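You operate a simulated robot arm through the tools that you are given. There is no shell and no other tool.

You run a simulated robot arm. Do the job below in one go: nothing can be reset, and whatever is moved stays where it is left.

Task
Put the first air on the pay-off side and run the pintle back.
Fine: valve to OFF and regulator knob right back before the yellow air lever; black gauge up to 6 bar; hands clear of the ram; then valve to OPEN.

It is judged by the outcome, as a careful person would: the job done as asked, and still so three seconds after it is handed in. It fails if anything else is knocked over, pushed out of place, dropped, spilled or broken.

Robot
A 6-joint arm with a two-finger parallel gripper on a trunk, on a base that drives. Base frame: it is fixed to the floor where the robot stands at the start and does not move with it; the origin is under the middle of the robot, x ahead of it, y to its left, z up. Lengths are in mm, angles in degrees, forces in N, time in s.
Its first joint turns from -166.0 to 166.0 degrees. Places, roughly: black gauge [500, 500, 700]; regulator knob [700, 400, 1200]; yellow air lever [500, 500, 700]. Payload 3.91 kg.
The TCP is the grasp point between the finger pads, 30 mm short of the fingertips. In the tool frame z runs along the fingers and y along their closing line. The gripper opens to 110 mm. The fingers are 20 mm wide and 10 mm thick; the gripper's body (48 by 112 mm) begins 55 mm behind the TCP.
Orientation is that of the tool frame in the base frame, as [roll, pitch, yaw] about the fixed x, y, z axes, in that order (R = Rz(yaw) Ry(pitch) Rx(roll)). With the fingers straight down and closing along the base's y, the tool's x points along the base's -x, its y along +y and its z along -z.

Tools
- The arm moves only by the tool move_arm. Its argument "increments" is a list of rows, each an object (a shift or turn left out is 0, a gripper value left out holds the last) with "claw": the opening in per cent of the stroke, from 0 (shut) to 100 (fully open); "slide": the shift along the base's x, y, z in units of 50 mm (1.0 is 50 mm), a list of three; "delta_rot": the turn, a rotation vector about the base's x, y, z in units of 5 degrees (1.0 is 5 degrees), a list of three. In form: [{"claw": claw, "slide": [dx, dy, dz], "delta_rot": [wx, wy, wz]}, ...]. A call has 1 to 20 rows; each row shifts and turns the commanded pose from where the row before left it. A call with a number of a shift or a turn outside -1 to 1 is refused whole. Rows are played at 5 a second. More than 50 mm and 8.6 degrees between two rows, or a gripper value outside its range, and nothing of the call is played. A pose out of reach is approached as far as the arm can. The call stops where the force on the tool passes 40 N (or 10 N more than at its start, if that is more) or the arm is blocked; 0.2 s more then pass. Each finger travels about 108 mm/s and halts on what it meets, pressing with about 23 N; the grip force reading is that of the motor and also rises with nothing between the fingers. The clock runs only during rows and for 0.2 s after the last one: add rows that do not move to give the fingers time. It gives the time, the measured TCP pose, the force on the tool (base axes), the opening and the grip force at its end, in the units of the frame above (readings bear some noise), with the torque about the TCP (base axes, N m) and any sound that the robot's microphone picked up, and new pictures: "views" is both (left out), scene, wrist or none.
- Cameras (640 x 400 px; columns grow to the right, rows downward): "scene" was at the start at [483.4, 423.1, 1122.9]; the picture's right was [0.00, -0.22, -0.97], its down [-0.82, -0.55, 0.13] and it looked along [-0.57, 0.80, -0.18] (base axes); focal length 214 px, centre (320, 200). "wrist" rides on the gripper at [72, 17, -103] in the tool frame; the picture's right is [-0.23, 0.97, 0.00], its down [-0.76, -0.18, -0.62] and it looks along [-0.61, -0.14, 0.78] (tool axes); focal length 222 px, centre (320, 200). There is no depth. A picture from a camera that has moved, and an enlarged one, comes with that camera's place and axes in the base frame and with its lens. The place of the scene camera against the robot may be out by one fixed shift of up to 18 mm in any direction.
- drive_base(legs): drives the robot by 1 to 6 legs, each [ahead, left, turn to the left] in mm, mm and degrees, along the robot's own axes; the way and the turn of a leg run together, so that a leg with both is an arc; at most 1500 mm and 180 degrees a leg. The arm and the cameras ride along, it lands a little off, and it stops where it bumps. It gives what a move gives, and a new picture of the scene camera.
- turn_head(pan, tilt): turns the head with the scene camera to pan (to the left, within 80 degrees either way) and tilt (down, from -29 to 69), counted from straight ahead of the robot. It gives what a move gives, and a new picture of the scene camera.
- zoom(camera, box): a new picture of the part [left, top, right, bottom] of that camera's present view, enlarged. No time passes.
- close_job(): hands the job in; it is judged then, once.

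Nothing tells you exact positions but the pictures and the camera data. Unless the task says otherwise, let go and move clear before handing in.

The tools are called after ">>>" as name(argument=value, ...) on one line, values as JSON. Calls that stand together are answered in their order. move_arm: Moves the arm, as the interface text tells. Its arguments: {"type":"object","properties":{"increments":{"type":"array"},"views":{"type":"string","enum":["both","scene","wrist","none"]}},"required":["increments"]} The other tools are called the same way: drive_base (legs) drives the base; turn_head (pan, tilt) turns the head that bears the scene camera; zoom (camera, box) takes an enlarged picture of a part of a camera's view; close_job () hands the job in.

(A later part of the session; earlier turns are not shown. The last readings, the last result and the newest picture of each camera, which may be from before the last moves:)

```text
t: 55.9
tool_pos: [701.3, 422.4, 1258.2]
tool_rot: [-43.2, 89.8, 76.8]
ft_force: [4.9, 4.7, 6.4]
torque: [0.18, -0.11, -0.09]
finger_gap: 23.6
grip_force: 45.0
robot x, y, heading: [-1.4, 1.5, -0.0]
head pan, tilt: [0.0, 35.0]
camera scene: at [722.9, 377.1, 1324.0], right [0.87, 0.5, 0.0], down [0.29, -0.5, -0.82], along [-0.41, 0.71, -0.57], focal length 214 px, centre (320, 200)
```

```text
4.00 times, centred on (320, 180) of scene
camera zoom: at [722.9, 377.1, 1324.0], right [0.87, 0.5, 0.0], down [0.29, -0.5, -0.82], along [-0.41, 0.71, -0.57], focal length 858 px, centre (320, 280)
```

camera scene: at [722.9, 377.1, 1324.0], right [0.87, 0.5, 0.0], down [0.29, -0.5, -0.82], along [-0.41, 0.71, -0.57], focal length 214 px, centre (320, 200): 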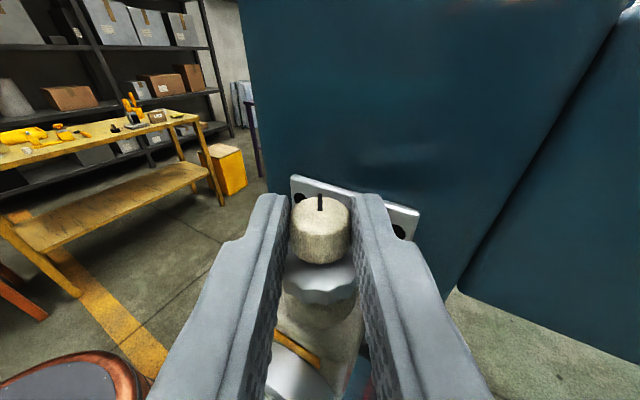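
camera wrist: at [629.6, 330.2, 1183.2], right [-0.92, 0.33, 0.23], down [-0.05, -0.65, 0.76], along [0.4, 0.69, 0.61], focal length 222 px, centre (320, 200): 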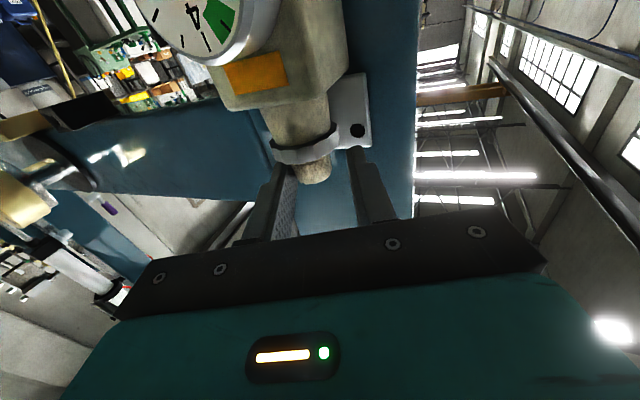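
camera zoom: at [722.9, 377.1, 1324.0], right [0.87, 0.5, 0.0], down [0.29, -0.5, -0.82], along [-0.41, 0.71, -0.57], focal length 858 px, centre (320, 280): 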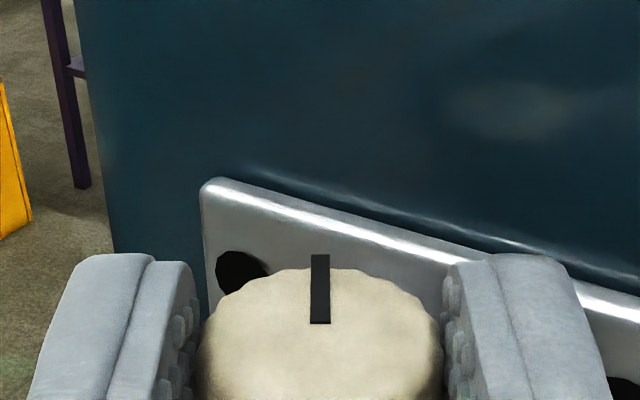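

The whole stroke works and the arm has room to spare. I'll finish this stroke to 130°, release and back off, then come round to 50° for the next one.

>>> move_arm(increments=[{"slide": [0.034, 0.022, 0], "delta_rot": [0, 0, 1]}, {"slide": [0.031, 0.025, 0], "delta_rot": [0, 0, 1]}, {}, {"claw": 31}, {}, {"slide": [0.22, -0.268, 0]}, {"slide": [0.22, -0.268, 0]}], views="scene")

>>> move_arm(increments=[{"slide": [-0.08, -0.062, 0], "delta_rot": [0, 0, -1]}, {"slide": [-0.085, -0.054, 0], "delta_rot": [0, 0, -1]}, {"slide": [-0.09, -0.047, 0], "delta_rot": [0, 0, -1]}, {"slide": [-0.0935, -0.039, 0], "delta_rot": [0, 0, -1]}, {"slide": [-0.0965, -0.03, 0], "delta_rot": [0, 0, -1]}, {"slide": [-0.099, -0.022, 0], "delta_rot": [0, 0, -1]}, {"slide": [-0.1, -0.013, 0], "delta_rot": [0, 0, -1]}, {"slide": [-0.101, -0.004, 0], "delta_rot": [0, 0, -1]}, {"slide": [-0.101, 0.004, 0], "delta_rot": [0, 0, -1]}, {"slide": [-0.1, 0.013, 0], "delta_rot": [0, 0, -1]}, {"slide": [-0.099, 0.022, 0], "delta_rot": [0, 0, -1]}, {"slide": [-0.0965, 0.03, 0], "delta_rot": [0, 0, -1]}, {"slide": [-0.0935, 0.039, 0], "delta_rot": [0, 0, -1]}, {"slide": [-0.09, 0.047, 0], "delta_rot": [0, 0, -1]}, {"slide": [-0.085, 0.054, 0], "delta_rot": [0, 0, -1]}, {"slide": [-0.08, 0.062, 0], "delta_rot": [0, 0, -1]}], views="scene")

>>> zoom(camera="scene", box=[240, 100, 400, 200])

```text
t: 57.5
tool_pos: [728.1, 395.6, 1257.6]
tool_rot: [-24.4, 90.0, 105.7]
ft_force: [0.2, 0.2, -0.3]
torque: [-0.01, -0.01, -0.01]
finger_gap: 34.1
grip_force: 0.1
robot x, y, heading: [0.6, 0.2, 0.4]
head pan, tilt: [0.0, 35.0]
camera scene: at [753.4, 355.9, 1323.8], right [0.77, 0.64, 0.0], down [0.37, -0.44, -0.82], along [-0.53, 0.63, -0.57], focal length 214 px, centre (320, 200)
```

scene: 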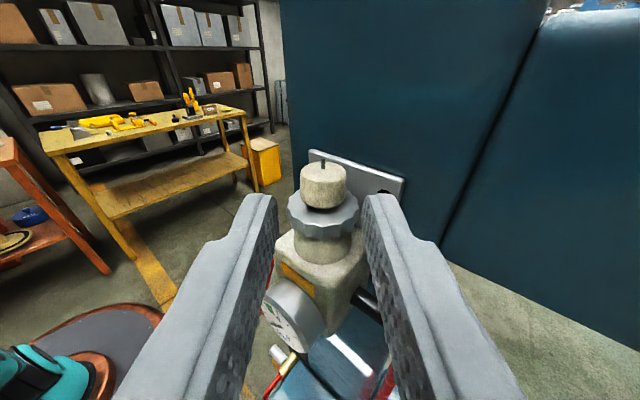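

```text
t: 60.9
tool_pos: [653.2, 395.8, 1256.8]
tool_rot: [-132.9, 90.0, -82.9]
ft_force: [-0.2, -0.5, 0.0]
torque: [-0.02, -0.01, 0.01]
finger_gap: 34.3
grip_force: 0.0
robot x, y, heading: [-0.7, -0.3, -0.1]
head pan, tilt: [0.0, 35.0]
camera scene: at [625.7, 356.5, 1324.2], right [0.77, -0.64, 0.0], down [-0.37, -0.44, -0.82], along [0.53, 0.63, -0.57], focal length 214 px, centre (320, 200)
```

scene: 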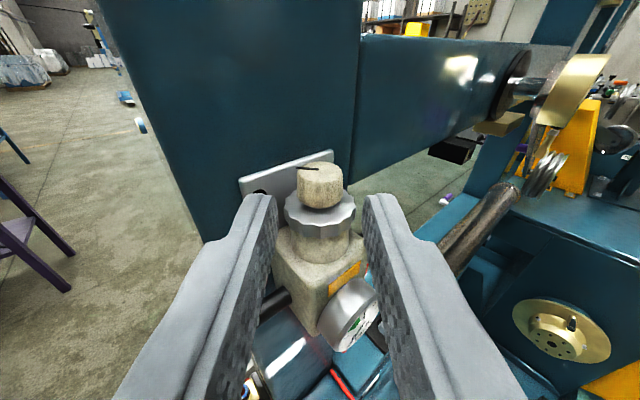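

```text
4.00 times, centred on (320, 150) of scene
camera zoom: at [625.7, 356.5, 1324.2], right [0.77, -0.64, 0.0], down [-0.37, -0.44, -0.82], along [0.53, 0.63, -0.57], focal length 858 px, centre (320, 400)
```

zoom: 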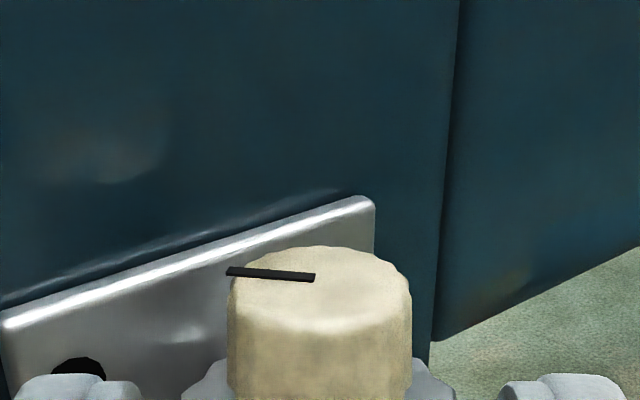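

The mark is at about 130–135°, so the knob holds where I leave it. I'll go in again and do the next stroke.

>>> move_arm(increments=[{"slide": [0.225, 0.268, 0]}, {"slide": [0.225, 0.268, 0]}, {"claw": 12}, {}, {}], views="scene")

>>> zoom(camera="scene", box=[240, 130, 400, 230])

```text
t: 62.1
tool_pos: [675.8, 422.4, 1257.1]
tool_rot: [0.1, 90.0, 50.1]
ft_force: [-4.6, -7.4, -4.6]
torque: [-0.27, 0.05, -0.03]
finger_gap: 26.7
grip_force: 44.7
robot x, y, heading: [0.6, -3.0, -0.1]
head pan, tilt: [0.0, 35.0]
camera scene: at [648.0, 382.8, 1323.8], right [0.77, -0.64, 0.0], down [-0.37, -0.44, -0.82], along [0.53, 0.63, -0.57], focal length 214 px, centre (320, 200)
```

scene: 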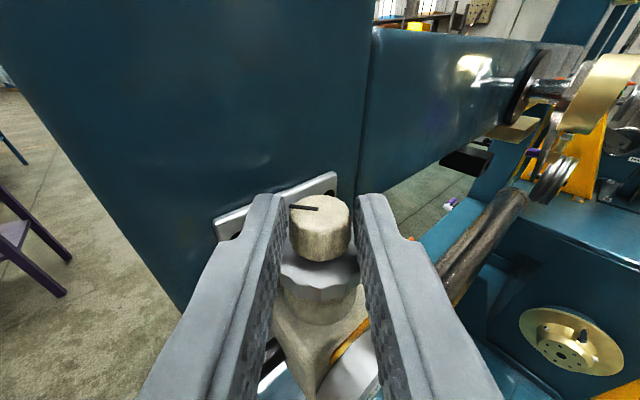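

```text
4.00 times, centred on (320, 180) of scene
camera zoom: at [648.0, 382.8, 1323.8], right [0.77, -0.64, 0.0], down [-0.37, -0.44, -0.82], along [0.53, 0.63, -0.57], focal length 858 px, centre (320, 280)
```

zoom: 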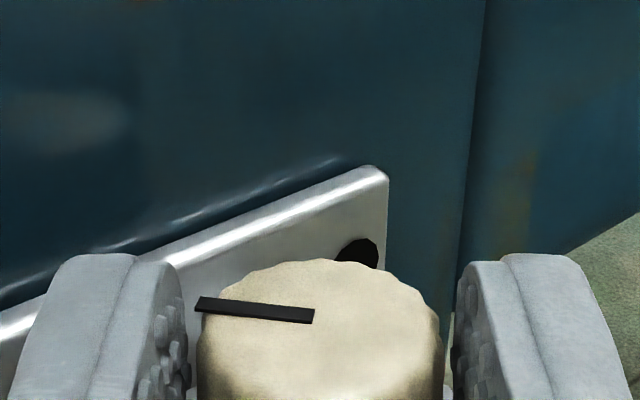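

Now a full counter-clockwise stroke, 50° to 130°. The call will stop by itself if the knob reaches its end.

>>> move_arm(increments=[{"slide": [0.0318, -0.0244, 0], "delta_rot": [0, 0, 1]}, {"slide": [0.0338, -0.0216, 0], "delta_rot": [0, 0, 1]}, {"slide": [0.0356, -0.0185, 0], "delta_rot": [0, 0, 1]}, {"slide": [0.0371, -0.0153, 0], "delta_rot": [0, 0, 1]}, {"slide": [0.0383, -0.0121, 0], "delta_rot": [0, 0, 1]}, {"slide": [0.0392, -0.0087, 0], "delta_rot": [0, 0, 1]}, {"slide": [0.0398, -0.0052, 0], "delta_rot": [0, 0, 1]}, {"slide": [0.0401, -0.0017, 0], "delta_rot": [0, 0, 1]}, {}], views="none")

>>> zoom(camera="scene", box=[240, 130, 400, 230])

```text
t: 64.1
tool_pos: [690.9, 419.1, 1256.9]
tool_rot: [125.4, 89.9, -144.8]
ft_force: [4.6, -7.9, -8.7]
torque: [-0.86, -0.41, -0.12]
finger_gap: 26.1
grip_force: 45.3
robot x, y, heading: [-0.3, -0.9, 0.0]
head pan, tilt: [0.0, 35.0]
```

```text
4.00 times, centred on (320, 180) of scene
camera zoom: at [690.4, 368.1, 1323.7], right [1.0, 0.0, 0.0], down [0.0, -0.57, -0.82], along [0.0, 0.82, -0.57], focal length 858 px, centre (320, 280)
```

zoom: 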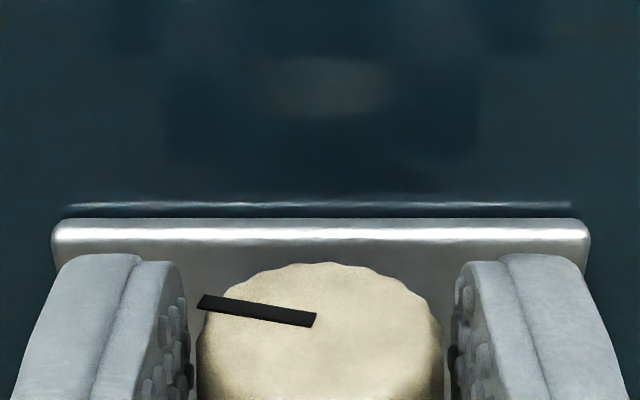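

>>> move_arm(increments=[{"slide": [0.0401, 0.0017, 0], "delta_rot": [0, 0, 1]}, {"slide": [0.0398, 0.0052, 0], "delta_rot": [0, 0, 1]}, {"slide": [0.0392, 0.0087, 0], "delta_rot": [0, 0, 1]}, {"slide": [0.0383, 0.0121, 0], "delta_rot": [0, 0, 1]}, {"slide": [0.0371, 0.0153, 0], "delta_rot": [0, 0, 1]}, {"slide": [0.0356, 0.0185, 0], "delta_rot": [0, 0, 1]}, {"slide": [0.0338, 0.0216, 0], "delta_rot": [0, 0, 1]}, {"slide": [0.0318, 0.0244, 0], "delta_rot": [0, 0, 1]}, {}], views="none")

>>> zoom(camera="scene", box=[240, 130, 400, 230])

```text
t: 66.1
tool_pos: [706.4, 425.1, 1256.9]
tool_rot: [114.9, 90.0, -115.1]
ft_force: [18.6, 6.1, 18.2]
torque: [0.1, -0.22, -0.41]
finger_gap: 23.6
grip_force: 44.8
robot x, y, heading: [-4.9, -2.3, -0.1]
head pan, tilt: [0.0, 35.0]
```

```text
4.00 times, centred on (320, 180) of scene
camera zoom: at [731.9, 383.9, 1323.9], right [0.77, 0.64, 0.0], down [0.37, -0.44, -0.82], along [-0.53, 0.63, -0.57], focal length 858 px, centre (320, 280)
```

zoom: 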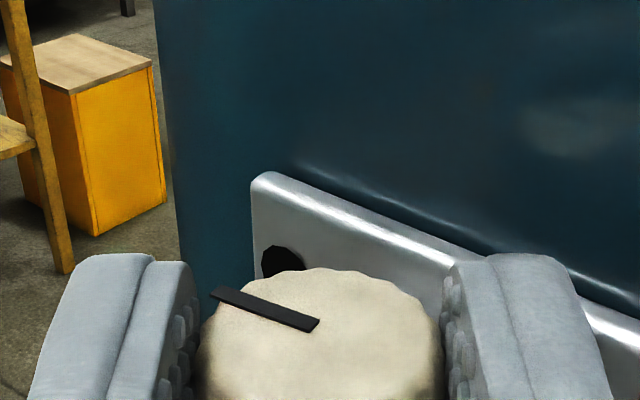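

The knob slipped slightly in the pads, but its mark is now at about 190°. I'll repeat the cycle: release, come round to 50° and grip again.

>>> move_arm(increments=[{"claw": 31}, {}, {"slide": [0.22, -0.268, 0]}, {"slide": [0.22, -0.268, 0]}, {"slide": [-0.08, -0.062, 0], "delta_rot": [0, 0, -1]}, {"slide": [-0.085, -0.054, 0], "delta_rot": [0, 0, -1]}, {"slide": [-0.09, -0.047, 0], "delta_rot": [0, 0, -1]}, {"slide": [-0.0935, -0.039, 0], "delta_rot": [0, 0, -1]}, {"slide": [-0.0965, -0.03, 0], "delta_rot": [0, 0, -1]}, {"slide": [-0.099, -0.022, 0], "delta_rot": [0, 0, -1]}, {"slide": [-0.1, -0.013, 0], "delta_rot": [0, 0, -1]}, {"slide": [-0.101, -0.004, 0], "delta_rot": [0, 0, -1]}, {"slide": [-0.101, 0.004, 0], "delta_rot": [0, 0, -1]}, {"slide": [-0.1, 0.013, 0], "delta_rot": [0, 0, -1]}, {"slide": [-0.099, 0.022, 0], "delta_rot": [0, 0, -1]}, {"slide": [-0.0965, 0.03, 0], "delta_rot": [0, 0, -1]}, {"slide": [-0.0935, 0.039, 0], "delta_rot": [0, 0, -1]}, {"slide": [-0.09, 0.047, 0], "delta_rot": [0, 0, -1]}, {"slide": [-0.085, 0.054, 0], "delta_rot": [0, 0, -1]}, {"slide": [-0.08, 0.062, 0], "delta_rot": [0, 0, -1]}], views="scene")

>>> zoom(camera="scene", box=[240, 100, 400, 200])

```text
t: 70.3
tool_pos: [653.9, 397.0, 1256.7]
tool_rot: [34.8, 90.0, 84.8]
ft_force: [0.3, 0.2, 0.3]
torque: [0.01, 0.02, -0.01]
finger_gap: 34.1
grip_force: 0.0
robot x, y, heading: [-0.8, 0.4, -0.1]
head pan, tilt: [0.0, 35.0]
camera scene: at [626.0, 356.9, 1323.7], right [0.77, -0.64, 0.0], down [-0.37, -0.44, -0.82], along [0.53, 0.63, -0.57], focal length 214 px, centre (320, 200)
```

scene: 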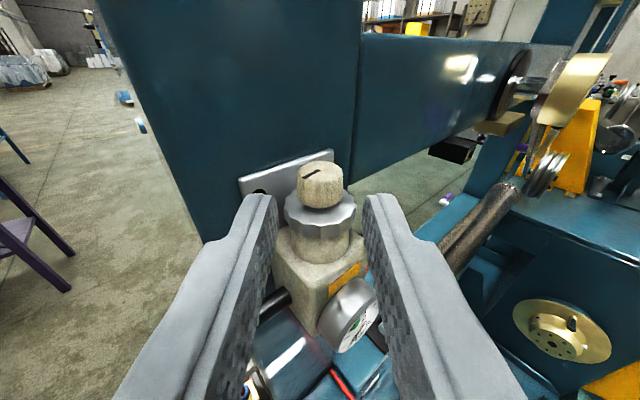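

```text
4.00 times, centred on (320, 150) of scene
camera zoom: at [626.0, 356.9, 1323.7], right [0.77, -0.64, 0.0], down [-0.37, -0.44, -0.82], along [0.53, 0.63, -0.57], focal length 858 px, centre (320, 400)
```

zoom: 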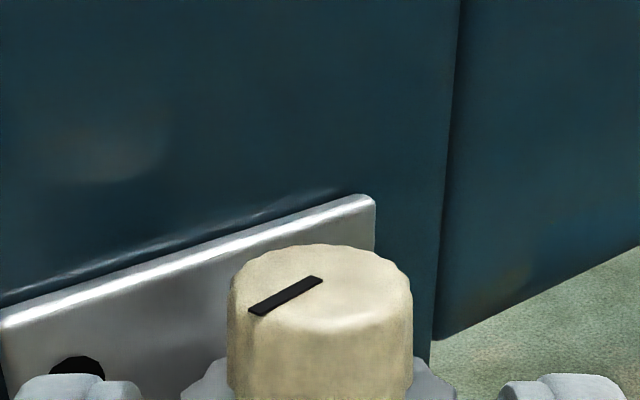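

>>> move_arm(increments=[{"slide": [0.225, 0.268, 0]}, {"slide": [0.225, 0.268, 0]}, {"claw": 12}, {}, {}, {"slide": [0.0318, -0.0244, 0], "delta_rot": [0, 0, 1]}, {"slide": [0.0338, -0.0216, 0], "delta_rot": [0, 0, 1]}, {"slide": [0.0356, -0.0185, 0], "delta_rot": [0, 0, 1]}, {"slide": [0.0371, -0.0153, 0], "delta_rot": [0, 0, 1]}, {"slide": [0.0383, -0.0121, 0], "delta_rot": [0, 0, 1]}, {"slide": [0.0392, -0.0087, 0], "delta_rot": [0, 0, 1]}, {"slide": [0.0398, -0.0052, 0], "delta_rot": [0, 0, 1]}, {"slide": [0.0401, -0.0017, 0], "delta_rot": [0, 0, 1]}, {}], views="scene")

>>> zoom(camera="scene", box=[240, 130, 400, 230])

```text
t: 73.3
tool_pos: [691.8, 419.5, 1256.5]
tool_rot: [-100.7, 89.9, -10.6]
ft_force: [15.7, 6.9, 6.2]
torque: [0.18, -0.04, -0.34]
finger_gap: 23.8
grip_force: 45.2
robot x, y, heading: [1.8, 0.3, -0.2]
head pan, tilt: [0.0, 35.0]
camera scene: at [690.4, 368.9, 1323.9], right [1.0, 0.0, 0.0], down [0.0, -0.57, -0.82], along [0.0, 0.82, -0.57], focal length 214 px, centre (320, 200)
```

scene: 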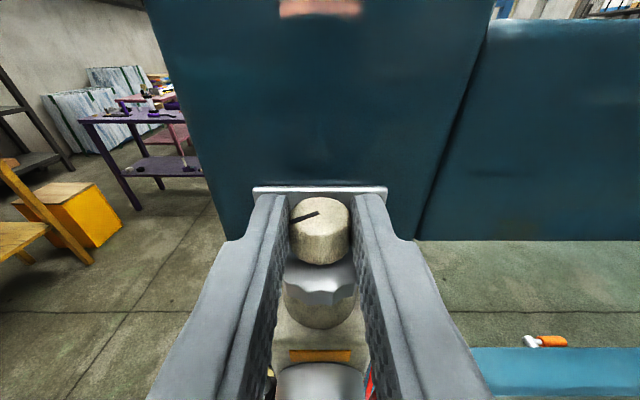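

```text
4.00 times, centred on (320, 180) of scene
camera zoom: at [690.4, 368.9, 1323.9], right [1.0, 0.0, 0.0], down [0.0, -0.57, -0.82], along [0.0, 0.82, -0.57], focal length 858 px, centre (320, 280)
```

zoom: 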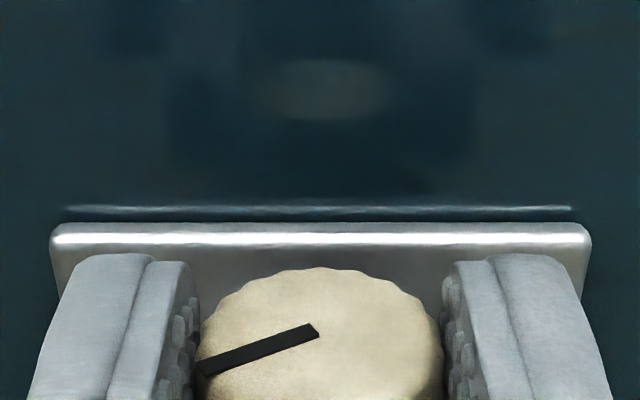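

>>> move_arm(increments=[{"slide": [0.0501, 0.0017, 0], "delta_rot": [0, 0, 1]}, {"slide": [0.0448, 0.0052, 0], "delta_rot": [0, 0, 1]}, {"slide": [0.0392, 0.0087, 0], "delta_rot": [0, 0, 1]}, {"slide": [0.0383, 0.0121, 0], "delta_rot": [0, 0, 1]}, {"slide": [0.0371, 0.0153, 0], "delta_rot": [0, 0, 1]}, {"slide": [0.0356, 0.0185, 0], "delta_rot": [0, 0, 1]}, {"slide": [0.0338, 0.0216, 0], "delta_rot": [0, 0, 1]}, {"slide": [0.0318, 0.0244, 0], "delta_rot": [0, 0, 1]}, {}], views="none")

>>> zoom(camera="scene", box=[240, 130, 400, 230])

```text
t: 75.3
tool_pos: [705.5, 423.7, 1257.9]
tool_rot: [3.3, 90.0, 133.3]
ft_force: [-11.7, -2.9, -8.5]
torque: [-0.76, -0.11, -0.23]
finger_gap: 27.4
grip_force: 45.1
robot x, y, heading: [1.6, 5.6, -0.2]
head pan, tilt: [0.0, 35.0]
```

```text
4.00 times, centred on (320, 180) of scene
camera zoom: at [731.7, 384.4, 1324.7], right [0.77, 0.64, 0.0], down [0.37, -0.44, -0.82], along [-0.53, 0.63, -0.57], focal length 858 px, centre (320, 280)
```

zoom: 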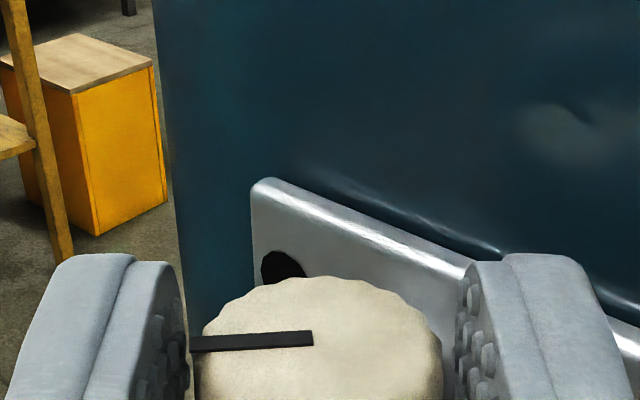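

This time the mark stopped at about 228° while the pads slipped, with more resisting torque, so the knob may be at its stop. I'll re-grip and try once more to confirm.

>>> move_arm(increments=[{"claw": 31}, {}, {"slide": [0.22, -0.268, 0]}, {"slide": [0.22, -0.268, 0]}, {"slide": [-0.08, -0.062, 0], "delta_rot": [0, 0, -1]}, {"slide": [-0.085, -0.054, 0], "delta_rot": [0, 0, -1]}, {"slide": [-0.09, -0.047, 0], "delta_rot": [0, 0, -1]}, {"slide": [-0.0935, -0.039, 0], "delta_rot": [0, 0, -1]}, {"slide": [-0.0965, -0.03, 0], "delta_rot": [0, 0, -1]}, {"slide": [-0.099, -0.022, 0], "delta_rot": [0, 0, -1]}, {"slide": [-0.1, -0.013, 0], "delta_rot": [0, 0, -1]}, {"slide": [-0.101, -0.004, 0], "delta_rot": [0, 0, -1]}, {"slide": [-0.101, 0.004, 0], "delta_rot": [0, 0, -1]}, {"slide": [-0.1, 0.013, 0], "delta_rot": [0, 0, -1]}, {"slide": [-0.099, 0.022, 0], "delta_rot": [0, 0, -1]}, {"slide": [-0.0965, 0.03, 0], "delta_rot": [0, 0, -1]}, {"slide": [-0.0935, 0.039, 0], "delta_rot": [0, 0, -1]}, {"slide": [-0.09, 0.047, 0], "delta_rot": [0, 0, -1]}, {"slide": [-0.085, 0.054, 0], "delta_rot": [0, 0, -1]}, {"slide": [-0.08, 0.062, 0], "delta_rot": [0, 0, -1]}], views="scene")

>>> zoom(camera="scene", box=[240, 100, 400, 200])

```text
t: 79.5
tool_pos: [653.7, 396.6, 1257.3]
tool_rot: [35.2, 90.0, 85.1]
ft_force: [1.0, 0.4, 0.1]
torque: [0.0, -0.01, -0.02]
finger_gap: 34.1
grip_force: 0.1
robot x, y, heading: [-3.0, 2.5, -0.2]
head pan, tilt: [0.0, 35.0]
camera scene: at [625.4, 356.8, 1323.8], right [0.77, -0.64, 0.0], down [-0.37, -0.44, -0.82], along [0.53, 0.63, -0.57], focal length 214 px, centre (320, 200)
```

scene: 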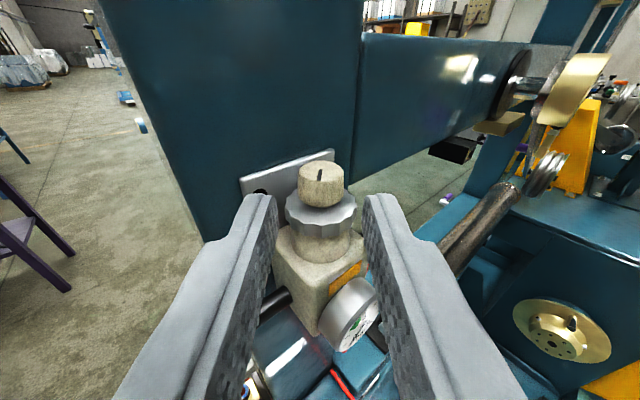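

```text
4.00 times, centred on (320, 150) of scene
camera zoom: at [625.4, 356.8, 1323.8], right [0.77, -0.64, 0.0], down [-0.37, -0.44, -0.82], along [0.53, 0.63, -0.57], focal length 858 px, centre (320, 400)
```

zoom: 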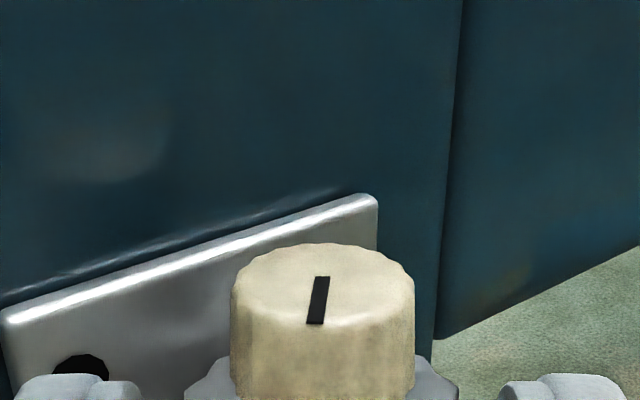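

The mark is near 225°. I'll grip slightly lower for better contact and try another 40° counter-clockwise.

>>> move_arm(increments=[{"slide": [0.225, 0.268, -0.02]}, {"slide": [0.235, 0.28, -0.02]}, {"claw": 12}, {}, {}, {"slide": [0.0318, -0.0244, 0], "delta_rot": [0, 0, 1]}, {"slide": [0.0338, -0.0216, 0], "delta_rot": [0, 0, 1]}, {"slide": [0.0356, -0.0185, 0], "delta_rot": [0, 0, 1]}, {"slide": [0.0371, -0.0153, 0], "delta_rot": [0, 0, 1]}, {}], views="none")

>>> zoom(camera="scene", box=[240, 130, 400, 230])

>>> move_arm(increments=[{"slide": [0.0383, -0.0121, 0], "delta_rot": [0, 0, 1]}, {"slide": [0.0392, -0.0087, 0], "delta_rot": [0, 0, 1]}, {"slide": [0.0398, -0.0052, 0], "delta_rot": [0, 0, 1]}, {"slide": [0.0401, -0.0017, 0], "delta_rot": [0, 0, 1]}, {}], views="none")

>>> zoom(camera="scene", box=[240, 130, 400, 230])

```text
t: 81.7
tool_pos: [684.0, 421.0, 1254.2]
tool_rot: [172.6, 89.9, -117.4]
ft_force: [6.2, -0.2, -3.5]
torque: [-0.63, -0.16, -0.6]
finger_gap: 27.4
grip_force: 45.1
robot x, y, heading: [-2.9, -1.9, -0.3]
head pan, tilt: [0.0, 35.0]
```

```text
4.00 times, centred on (320, 180) of scene
camera zoom: at [668.6, 373.4, 1322.1], right [0.94, -0.34, 0.0], down [-0.2, -0.54, -0.82], along [0.28, 0.77, -0.57], focal length 858 px, centre (320, 280)
```

zoom: 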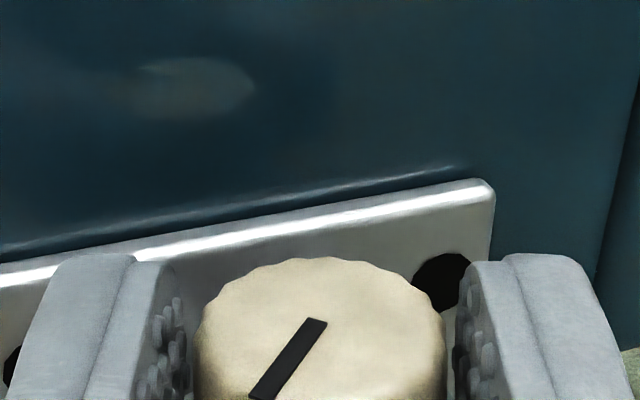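

```text
t: 82.9
tool_pos: [691.7, 420.1, 1256.1]
tool_rot: [171.2, 90.0, -98.9]
ft_force: [10.1, 1.1, 9.3]
torque: [0.23, 0.3, -0.23]
finger_gap: 26.1
grip_force: 44.9
robot x, y, heading: [0.0, 4.2, 0.4]
head pan, tilt: [0.0, 35.0]
```

```text
4.00 times, centred on (320, 180) of scene
camera zoom: at [690.5, 368.9, 1322.1], right [1.0, 0.0, 0.0], down [0.0, -0.57, -0.82], along [0.0, 0.82, -0.57], focal length 858 px, centre (320, 280)
```

zoom: 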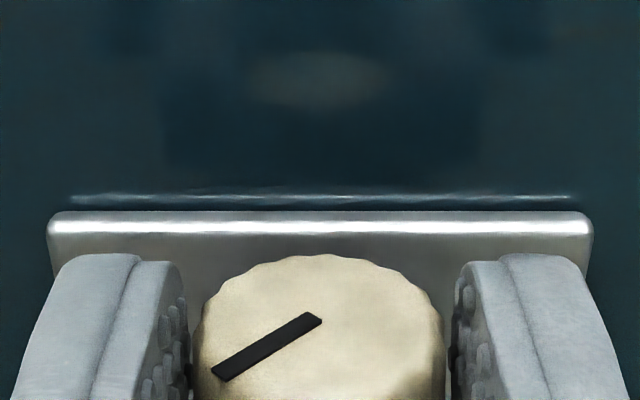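

The mark stays at about 226° while the tool turns, so the knob is right back against its stop. I'll let go, back away, and swing down towards the lower AIR unit to find the yellow lever.

>>> move_arm(increments=[{"claw": 31}, {}, {"slide": [0, -0.4, 0]}, {"slide": [0, -0.6, 0]}, {"slide": [-0.4, -0.4, 0], "delta_rot": [0, 0, -1]}, {"slide": [-0.6, -0.3, 0], "delta_rot": [0, 0, -1]}, {"slide": [-0.6, -0.2, 0], "delta_rot": [0, 0, -1]}, {"slide": [-0.6, 0, -0.4], "delta_rot": [0, 0, -1]}, {"slide": [-0.6, 0, -0.4], "delta_rot": [0, 0, -1]}, {"slide": [-0.6, 0, -0.4], "delta_rot": [0, 0, -1]}, {"slide": [-0.6, 0, -0.4], "delta_rot": [0, 0, -1]}, {"slide": [-0.4, 0, -0.4], "delta_rot": [0, 0, -1]}, {"slide": [-0.4, 0, -0.4], "delta_rot": [0, 0, -1]}], views="none")

>>> move_arm(increments=[{"delta_rot": [-0.707, 0.707, 0], "slide": [0, 0, -0.4]}, {"delta_rot": [-0.707, 0.707, 0], "slide": [0, 0, -0.4]}, {"delta_rot": [-0.707, 0.707, 0], "slide": [0, 0, -0.4]}, {"delta_rot": [-0.707, 0.707, 0], "slide": [0, 0, -0.4]}, {"delta_rot": [-0.707, 0.707, 0]}, {"delta_rot": [-0.707, 0.707, 0]}, {"delta_rot": [-0.707, 0.707, 0]}, {"delta_rot": [-0.707, 0.707, 0]}, {"delta_rot": [-0.707, 0.707, 0]}], views="both")

```text
t: 85.7
tool_pos: [451.3, 324.4, 1134.7]
tool_rot: [-159.1, 89.9, -114.1]
ft_force: [0.2, 0.1, -0.2]
torque: [0.03, -0.01, 0.03]
finger_gap: 34.3
grip_force: 0.0
robot x, y, heading: [-2.5, 2.3, -0.0]
head pan, tilt: [0.0, 35.0]
```

```text
t: 87.7
tool_pos: [470.9, 298.8, 1048.6]
tool_rot: [179.0, 45.4, -135.0]
ft_force: [-0.5, 0.4, 0.3]
torque: [-0.03, 0.01, 0.0]
finger_gap: 33.8
grip_force: 0.2
out of reach, approached as far as the arm can: row 7, 8, 9
robot x, y, heading: [6.8, -1.4, 0.0]
head pan, tilt: [0.0, 35.0]
camera scene: at [475.7, 295.0, 1129.6], right [0.72, -0.7, -0.01], down [-0.69, -0.7, -0.18], along [0.12, 0.14, -0.98], focal length 214 px, centre (320, 200)
camera wrist: at [373.1, 220.4, 1069.4], right [-0.58, 0.79, 0.17], down [0.2, -0.07, 0.98], along [0.79, 0.61, -0.12], focal length 222 px, centre (320, 200)
```

scene: 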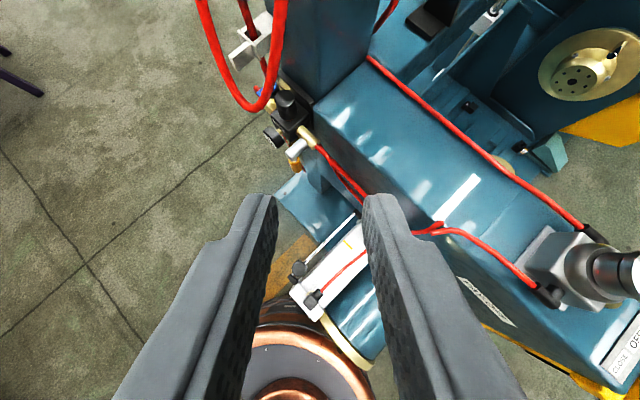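
wrist: 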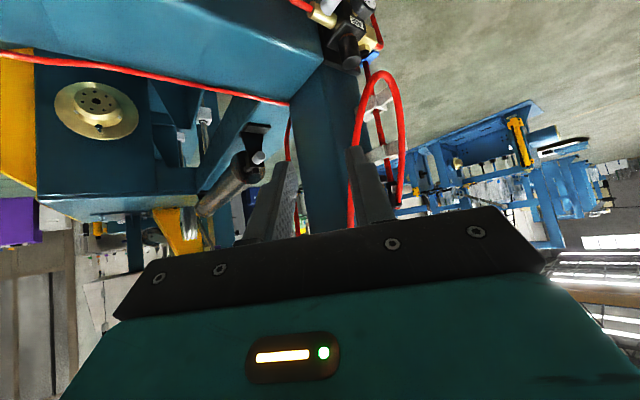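

>>> turn_head(pan=15, tilt=10)

>>> zoom(camera="scene", box=[230, 120, 390, 220])

```text
t: 88.6
tool_pos: [470.2, 298.7, 1049.1]
tool_rot: [179.0, 45.6, -135.0]
ft_force: [-0.1, -0.4, 0.7]
torque: [-0.01, -0.01, -0.05]
finger_gap: 33.8
grip_force: 0.1
robot x, y, heading: [-1.1, -0.7, 0.1]
head pan, tilt: [15.0, 10.0]
camera scene: at [479.1, 332.8, 1157.1], right [0.82, -0.54, -0.19], down [-0.54, -0.61, -0.58], along [0.2, 0.58, -0.79], focal length 214 px, centre (320, 200)
```

scene: 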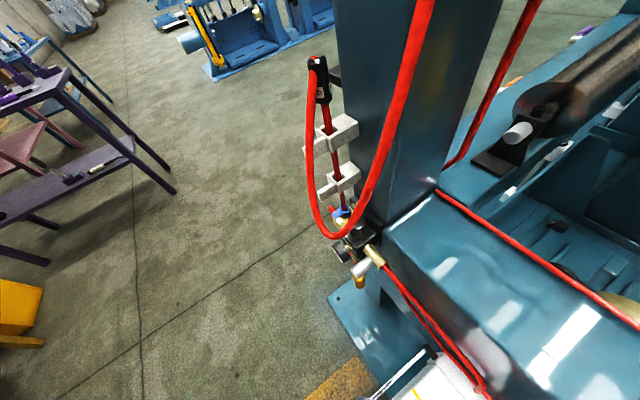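

```text
4.00 times, centred on (310, 170) of scene
camera zoom: at [479.1, 332.8, 1157.1], right [0.82, -0.54, -0.19], down [-0.54, -0.61, -0.58], along [0.2, 0.58, -0.79], focal length 858 px, centre (360, 320)
```

zoom: 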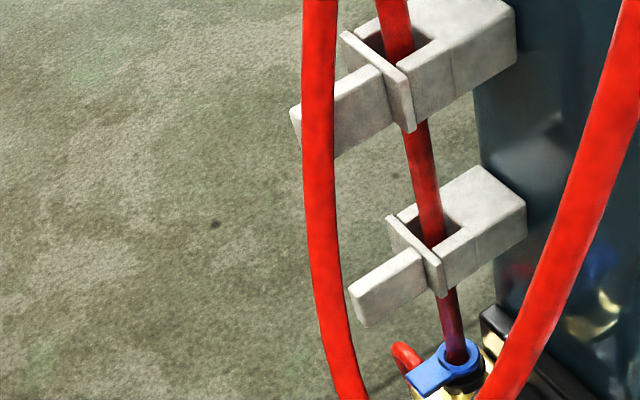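

I want a side view of the AIR unit, so I'll level the tool and bring it lower, in front of and to the left of it.

>>> move_arm(increments=[{"delta_rot": [0.707, -0.707, 0], "slide": [-0.1, 0.3, -0.2]}, {"delta_rot": [0.707, -0.707, 0], "slide": [-0.1, 0.3, -0.2]}, {"delta_rot": [0.707, -0.707, 0], "slide": [-0.1, 0.3, -0.2]}, {"delta_rot": [0.707, -0.707, 0], "slide": [-0.1, 0.3, -0.2]}, {"delta_rot": [0.707, -0.707, 0], "slide": [-0.1, 0.3, -0.3]}, {"delta_rot": [0.707, -0.707, 0], "slide": [-0.1, 0.3, -0.3]}, {"delta_rot": [0.707, -0.707, 0], "slide": [-0.1, 0.3, -0.3]}, {"delta_rot": [0.707, -0.707, 0], "slide": [-0.1, 0.3, -0.3]}, {"delta_rot": [0.707, -0.707, 0], "slide": [-0.1, 0.3, -0.3]}, {"delta_rot": [0, 0, -1], "slide": [0, 0.1, -0.4]}, {"delta_rot": [0, 0, -1], "slide": [0, 0.1, -0.4]}, {"delta_rot": [0, 0, -1], "slide": [0, 0.1, -0.4]}, {"delta_rot": [0, 0, -1], "slide": [0, 0.1, -0.4]}, {"delta_rot": [0, 0, -1], "slide": [0, 0.1, -0.4]}], views="wrist")

>>> turn_head(pan=0, tilt=30)

```text
t: 91.6
tool_pos: [418.8, 463.3, 837.5]
tool_rot: [95.2, 90.0, 115.2]
ft_force: [0.5, 0.5, 0.5]
torque: [-0.01, 0.03, 0.01]
finger_gap: 34.2
grip_force: 0.1
out of reach, approached as far as the arm can: row 5, 6, 9
robot x, y, heading: [-0.2, -1.5, 0.0]
head pan, tilt: [15.0, 10.0]
camera wrist: at [316.7, 444.3, 764.6], right [-0.33, 0.92, 0.23], down [-0.53, -0.38, 0.76], along [0.78, 0.13, 0.61], focal length 222 px, centre (320, 200)
```

wrist: 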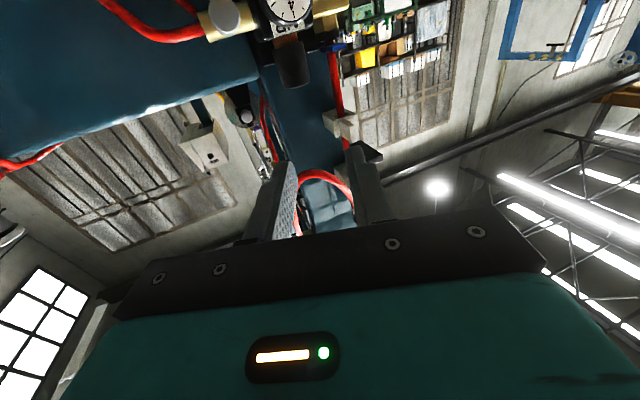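

```text
t: 92.4
tool_pos: [418.2, 463.8, 837.7]
tool_rot: [-105.4, 90.0, -85.5]
ft_force: [1.2, -0.3, 0.0]
torque: [0.01, 0.0, -0.04]
finger_gap: 34.2
grip_force: 0.0
robot x, y, heading: [4.6, 1.8, 0.3]
head pan, tilt: [0.0, 30.0]
camera scene: at [380.3, 442.3, 912.4], right [0.34, -0.94, 0.0], down [-0.47, -0.17, -0.87], along [0.81, 0.3, -0.5], focal length 214 px, centre (320, 200)
```

scene: 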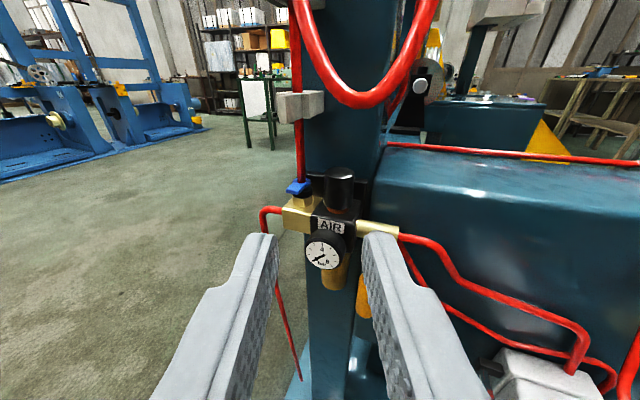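

Now I have a good front view of the AIR unit. I'll enlarge it.

>>> zoom(camera="scene", box=[260, 160, 420, 340])

>>> zoom(camera="scene", box=[280, 220, 360, 280])

>>> zoom(camera="wrist", box=[190, 0, 370, 112])

```text
2.22 times, centred on (340, 250) of scene
camera zoom: at [380.3, 442.3, 912.4], right [0.34, -0.94, 0.0], down [-0.47, -0.17, -0.87], along [0.81, 0.3, -0.5], focal length 477 px, centre (276, 89)
```

zoom: 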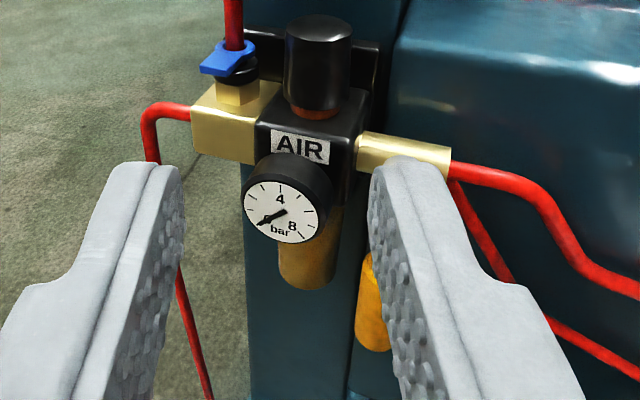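

```text
6.67 times, centred on (320, 250) of scene
camera zoom: at [380.3, 442.3, 912.4], right [0.34, -0.94, 0.0], down [-0.47, -0.17, -0.87], along [0.81, 0.3, -0.5], focal length 1430 px, centre (320, -133)
```

zoom: 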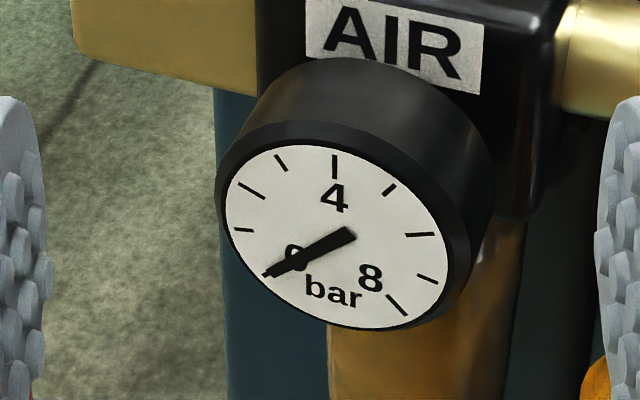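

```text
3.56 times, centred on (280, 56) of wrist
camera zoom: at [316.8, 444.2, 764.7], right [-0.33, 0.92, 0.23], down [-0.52, -0.38, 0.76], along [0.78, 0.14, 0.61], focal length 790 px, centre (462, 712)
```

zoom: 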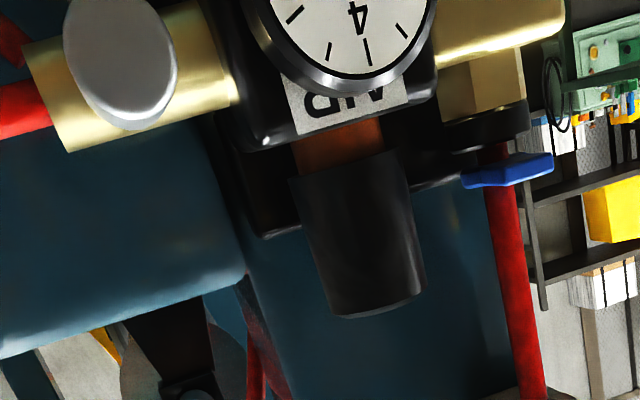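

The black gauge reads 0. The yellow grip seems to hang from a silver stub on the brass fitting, hidden by the right finger. I'll open the fingers and shift a little to see it.

>>> move_arm(increments=[{"claw": 100, "slide": [0.1, -0.6, 0]}, {"slide": [0, -0.2, 0]}, {}], views="both")

>>> zoom(camera="scene", box=[230, 160, 390, 320])

>>> zoom(camera="wrist", box=[190, 0, 430, 150])

```text
t: 93.2
tool_pos: [424.0, 423.0, 837.6]
tool_rot: [-112.3, 89.9, -92.3]
ft_force: [-0.7, -0.1, -0.5]
torque: [-0.01, 0.0, 0.02]
finger_gap: 109.8
grip_force: 0.1
robot x, y, heading: [-0.4, -2.9, -0.4]
head pan, tilt: [0.0, 30.0]
camera scene: at [385.8, 401.6, 912.5], right [0.34, -0.94, 0.0], down [-0.47, -0.17, -0.87], along [0.81, 0.3, -0.5], focal length 214 px, centre (320, 200)
camera wrist: at [322.3, 403.6, 764.9], right [-0.33, 0.92, 0.23], down [-0.52, -0.38, 0.76], along [0.78, 0.13, 0.61], focal length 222 px, centre (320, 200)
```

scene: 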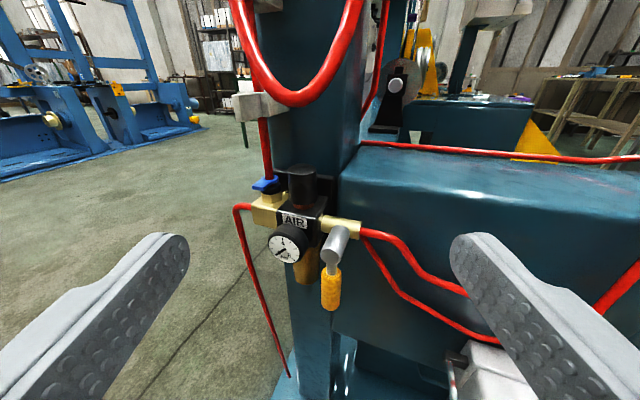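
wrist: 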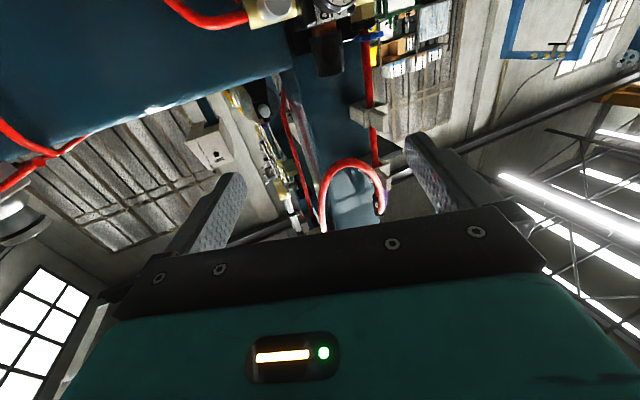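

```text
2.50 times, centred on (310, 240) of scene
camera zoom: at [385.8, 401.6, 912.5], right [0.34, -0.94, 0.0], down [-0.47, -0.17, -0.87], along [0.81, 0.3, -0.5], focal length 536 px, centre (345, 100)
```

zoom: 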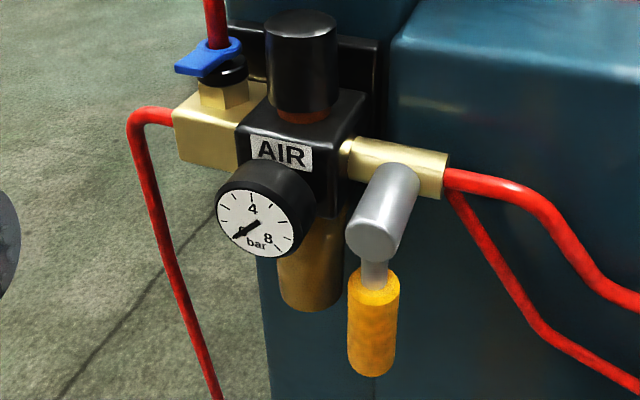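

```text
2.67 times, centred on (310, 75) of wrist
camera zoom: at [322.3, 403.6, 764.9], right [-0.33, 0.92, 0.23], down [-0.52, -0.38, 0.76], along [0.78, 0.13, 0.61], focal length 592 px, centre (347, 533)
```

zoom: 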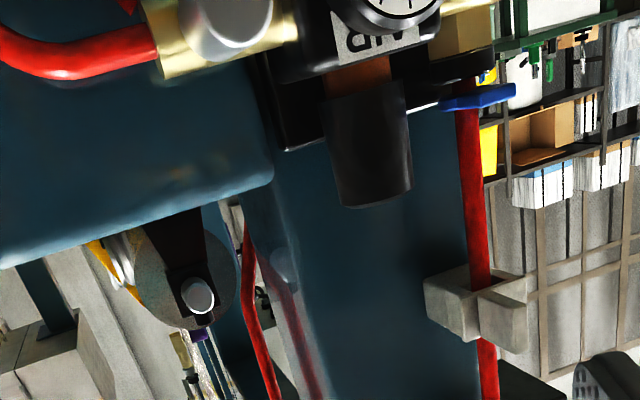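

The yellow air lever hangs straight down, across the pipe, so it is shut. Its hub axis is near y 455, z 747 and its grip near (551, 457, 678). There is free room to swing it towards −y, in line with the pipe. I'll square the tool to +x and lower it in front of the grip.

>>> move_arm(increments=[{"claw": 45, "delta_rot": [0, 0, -1], "slide": [0, 0.17, -0.6]}, {"delta_rot": [0, 0, -1], "slide": [0, 0.17, -0.6]}, {"delta_rot": [0, 0, -1], "slide": [0, 0.17, -0.6]}, {"delta_rot": [0, 0, -1], "slide": [0, 0.17, -0.6]}, {"slide": [0, 0, -0.4]}, {"slide": [0, 0, -0.4]}, {}], views="both")

>>> turn_head(pan=0, tilt=25)

>>> zoom(camera="scene", box=[220, 120, 420, 280])

>>> zoom(camera="wrist", box=[200, 0, 440, 200])

```text
t: 94.8
tool_pos: [425.2, 456.4, 678.9]
tool_rot: [104.7, 90.0, 104.8]
ft_force: [-0.5, 0.5, 0.8]
torque: [-0.04, -0.02, -0.04]
finger_gap: 49.5
grip_force: 0.1
robot x, y, heading: [2.1, -0.5, -0.1]
head pan, tilt: [0.0, 30.0]
camera scene: at [384.5, 447.7, 753.3], right [0.0, -1.0, 0.0], down [-0.5, 0.0, -0.87], along [0.87, 0.0, -0.5], focal length 214 px, centre (320, 200)
camera wrist: at [323.0, 472.6, 605.7], right [0.0, 0.97, 0.23], down [-0.62, -0.18, 0.76], along [0.78, -0.14, 0.61], focal length 222 px, centre (320, 200)
```

scene: 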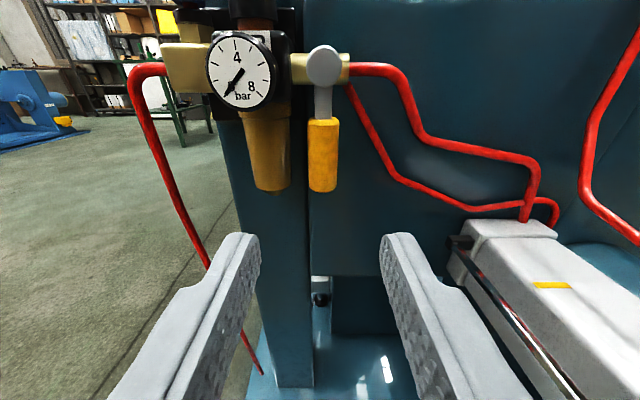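
wrist: 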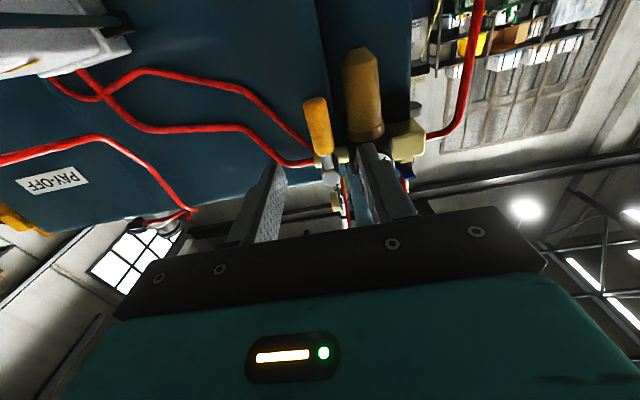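

```text
t: 95.5
tool_pos: [425.7, 456.8, 678.0]
tool_rot: [-92.5, 90.0, -92.5]
ft_force: [-0.2, -0.4, -1.0]
torque: [-0.01, 0.01, 0.0]
finger_gap: 49.5
grip_force: 0.1
robot x, y, heading: [-0.1, 4.4, -0.1]
head pan, tilt: [0.0, 25.0]
camera scene: at [386.2, 447.8, 761.4], right [0.0, -1.0, 0.0], down [-0.42, 0.0, -0.91], along [0.91, 0.0, -0.42], focal length 214 px, centre (320, 200)
```

scene: 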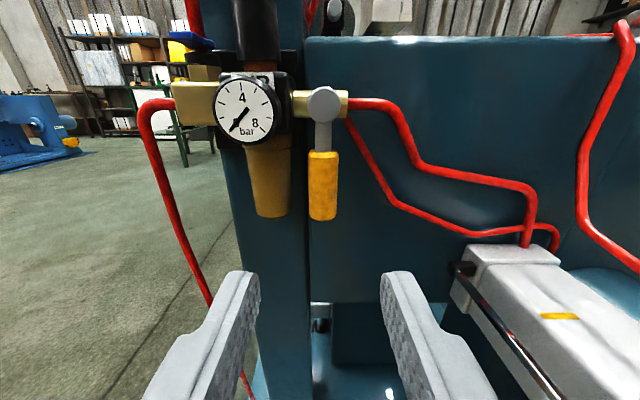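

```text
2.50 times, centred on (320, 200) of scene
camera zoom: at [386.2, 447.8, 761.4], right [0.0, -1.0, 0.0], down [-0.42, 0.0, -0.91], along [0.91, 0.0, -0.42], focal length 536 px, centre (320, 200)
```

zoom: 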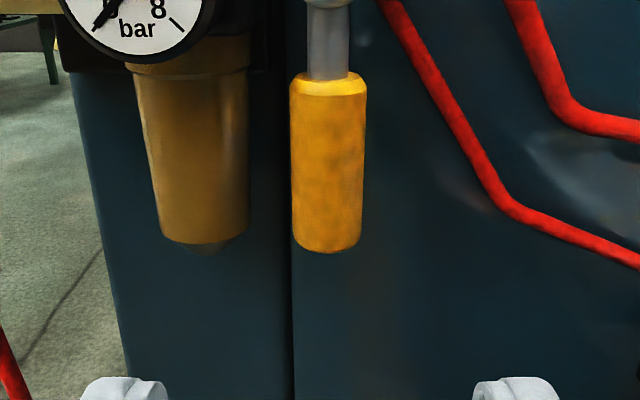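

```text
2.00 times, centred on (320, 100) of wrist
camera zoom: at [323.0, 472.6, 605.8], right [0.0, 0.97, 0.23], down [-0.62, -0.18, 0.76], along [0.78, -0.14, 0.61], focal length 444 px, centre (320, 400)
```

zoom: 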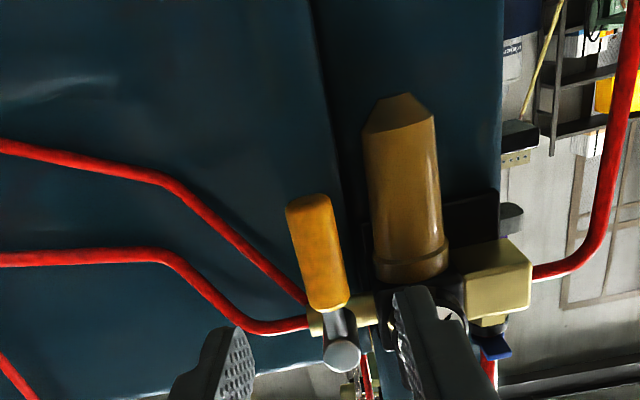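

The grip is centred at (546, 453, 686) and the hub end at (540, 453, 746). I'll advance with the fingers either side of the grip.

>>> move_arm(increments=[{"claw": 35, "slide": [0.5, -0.06, 0.04]}, {"slide": [0.6, 0, 0]}, {"slide": [0.6, 0, 0]}, {"slide": [0.49, 0, 0]}, {}], views="both")

>>> zoom(camera="scene", box=[220, 120, 420, 280])

```text
t: 96.7
tool_pos: [534.8, 454.2, 680.4]
tool_rot: [70.4, 90.0, 70.4]
ft_force: [-0.5, 0.8, 0.2]
torque: [-0.01, 0.02, 0.04]
finger_gap: 38.3
grip_force: 0.1
robot x, y, heading: [-0.2, 1.6, -0.0]
head pan, tilt: [0.0, 25.0]
camera scene: at [496.1, 444.7, 762.6], right [0.0, -1.0, 0.0], down [-0.42, 0.0, -0.91], along [0.91, 0.0, -0.42], focal length 214 px, centre (320, 200)
camera wrist: at [432.8, 469.4, 607.1], right [0.0, 0.97, 0.23], down [-0.62, -0.18, 0.76], along [0.78, -0.14, 0.61], focal length 222 px, centre (320, 200)
```

scene: 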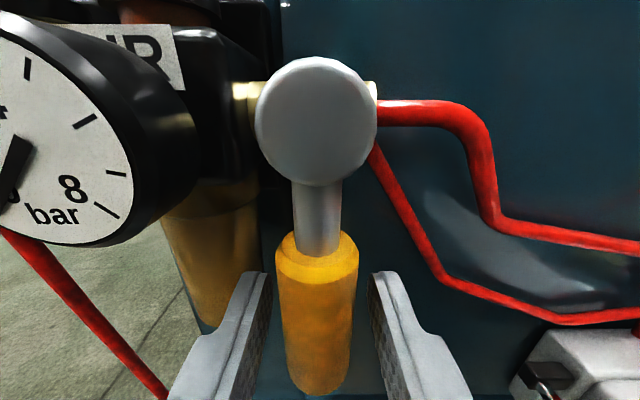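
wrist: 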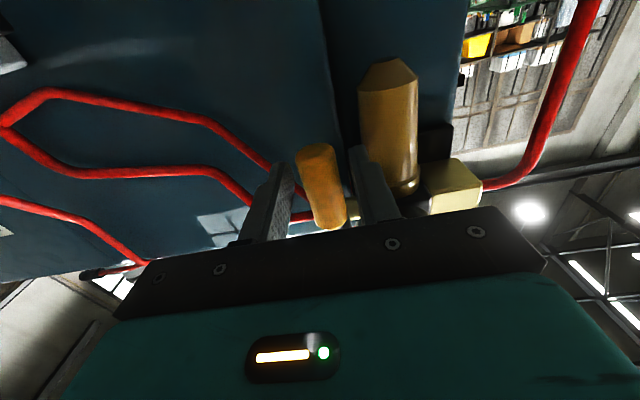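

```text
2.50 times, centred on (320, 200) of scene
camera zoom: at [496.1, 444.7, 762.6], right [0.0, -1.0, 0.0], down [-0.42, 0.0, -0.91], along [0.91, 0.0, -0.42], focal length 536 px, centre (320, 200)
```

zoom: 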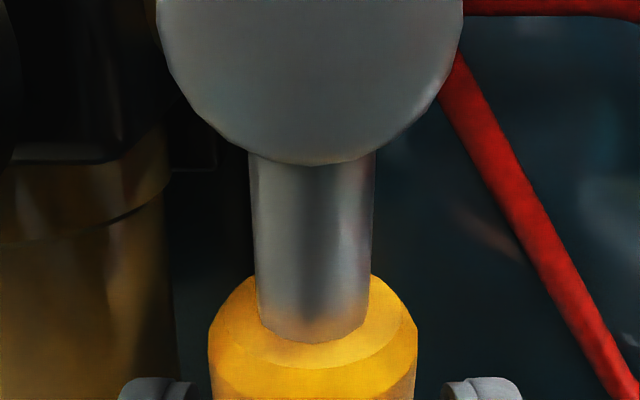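

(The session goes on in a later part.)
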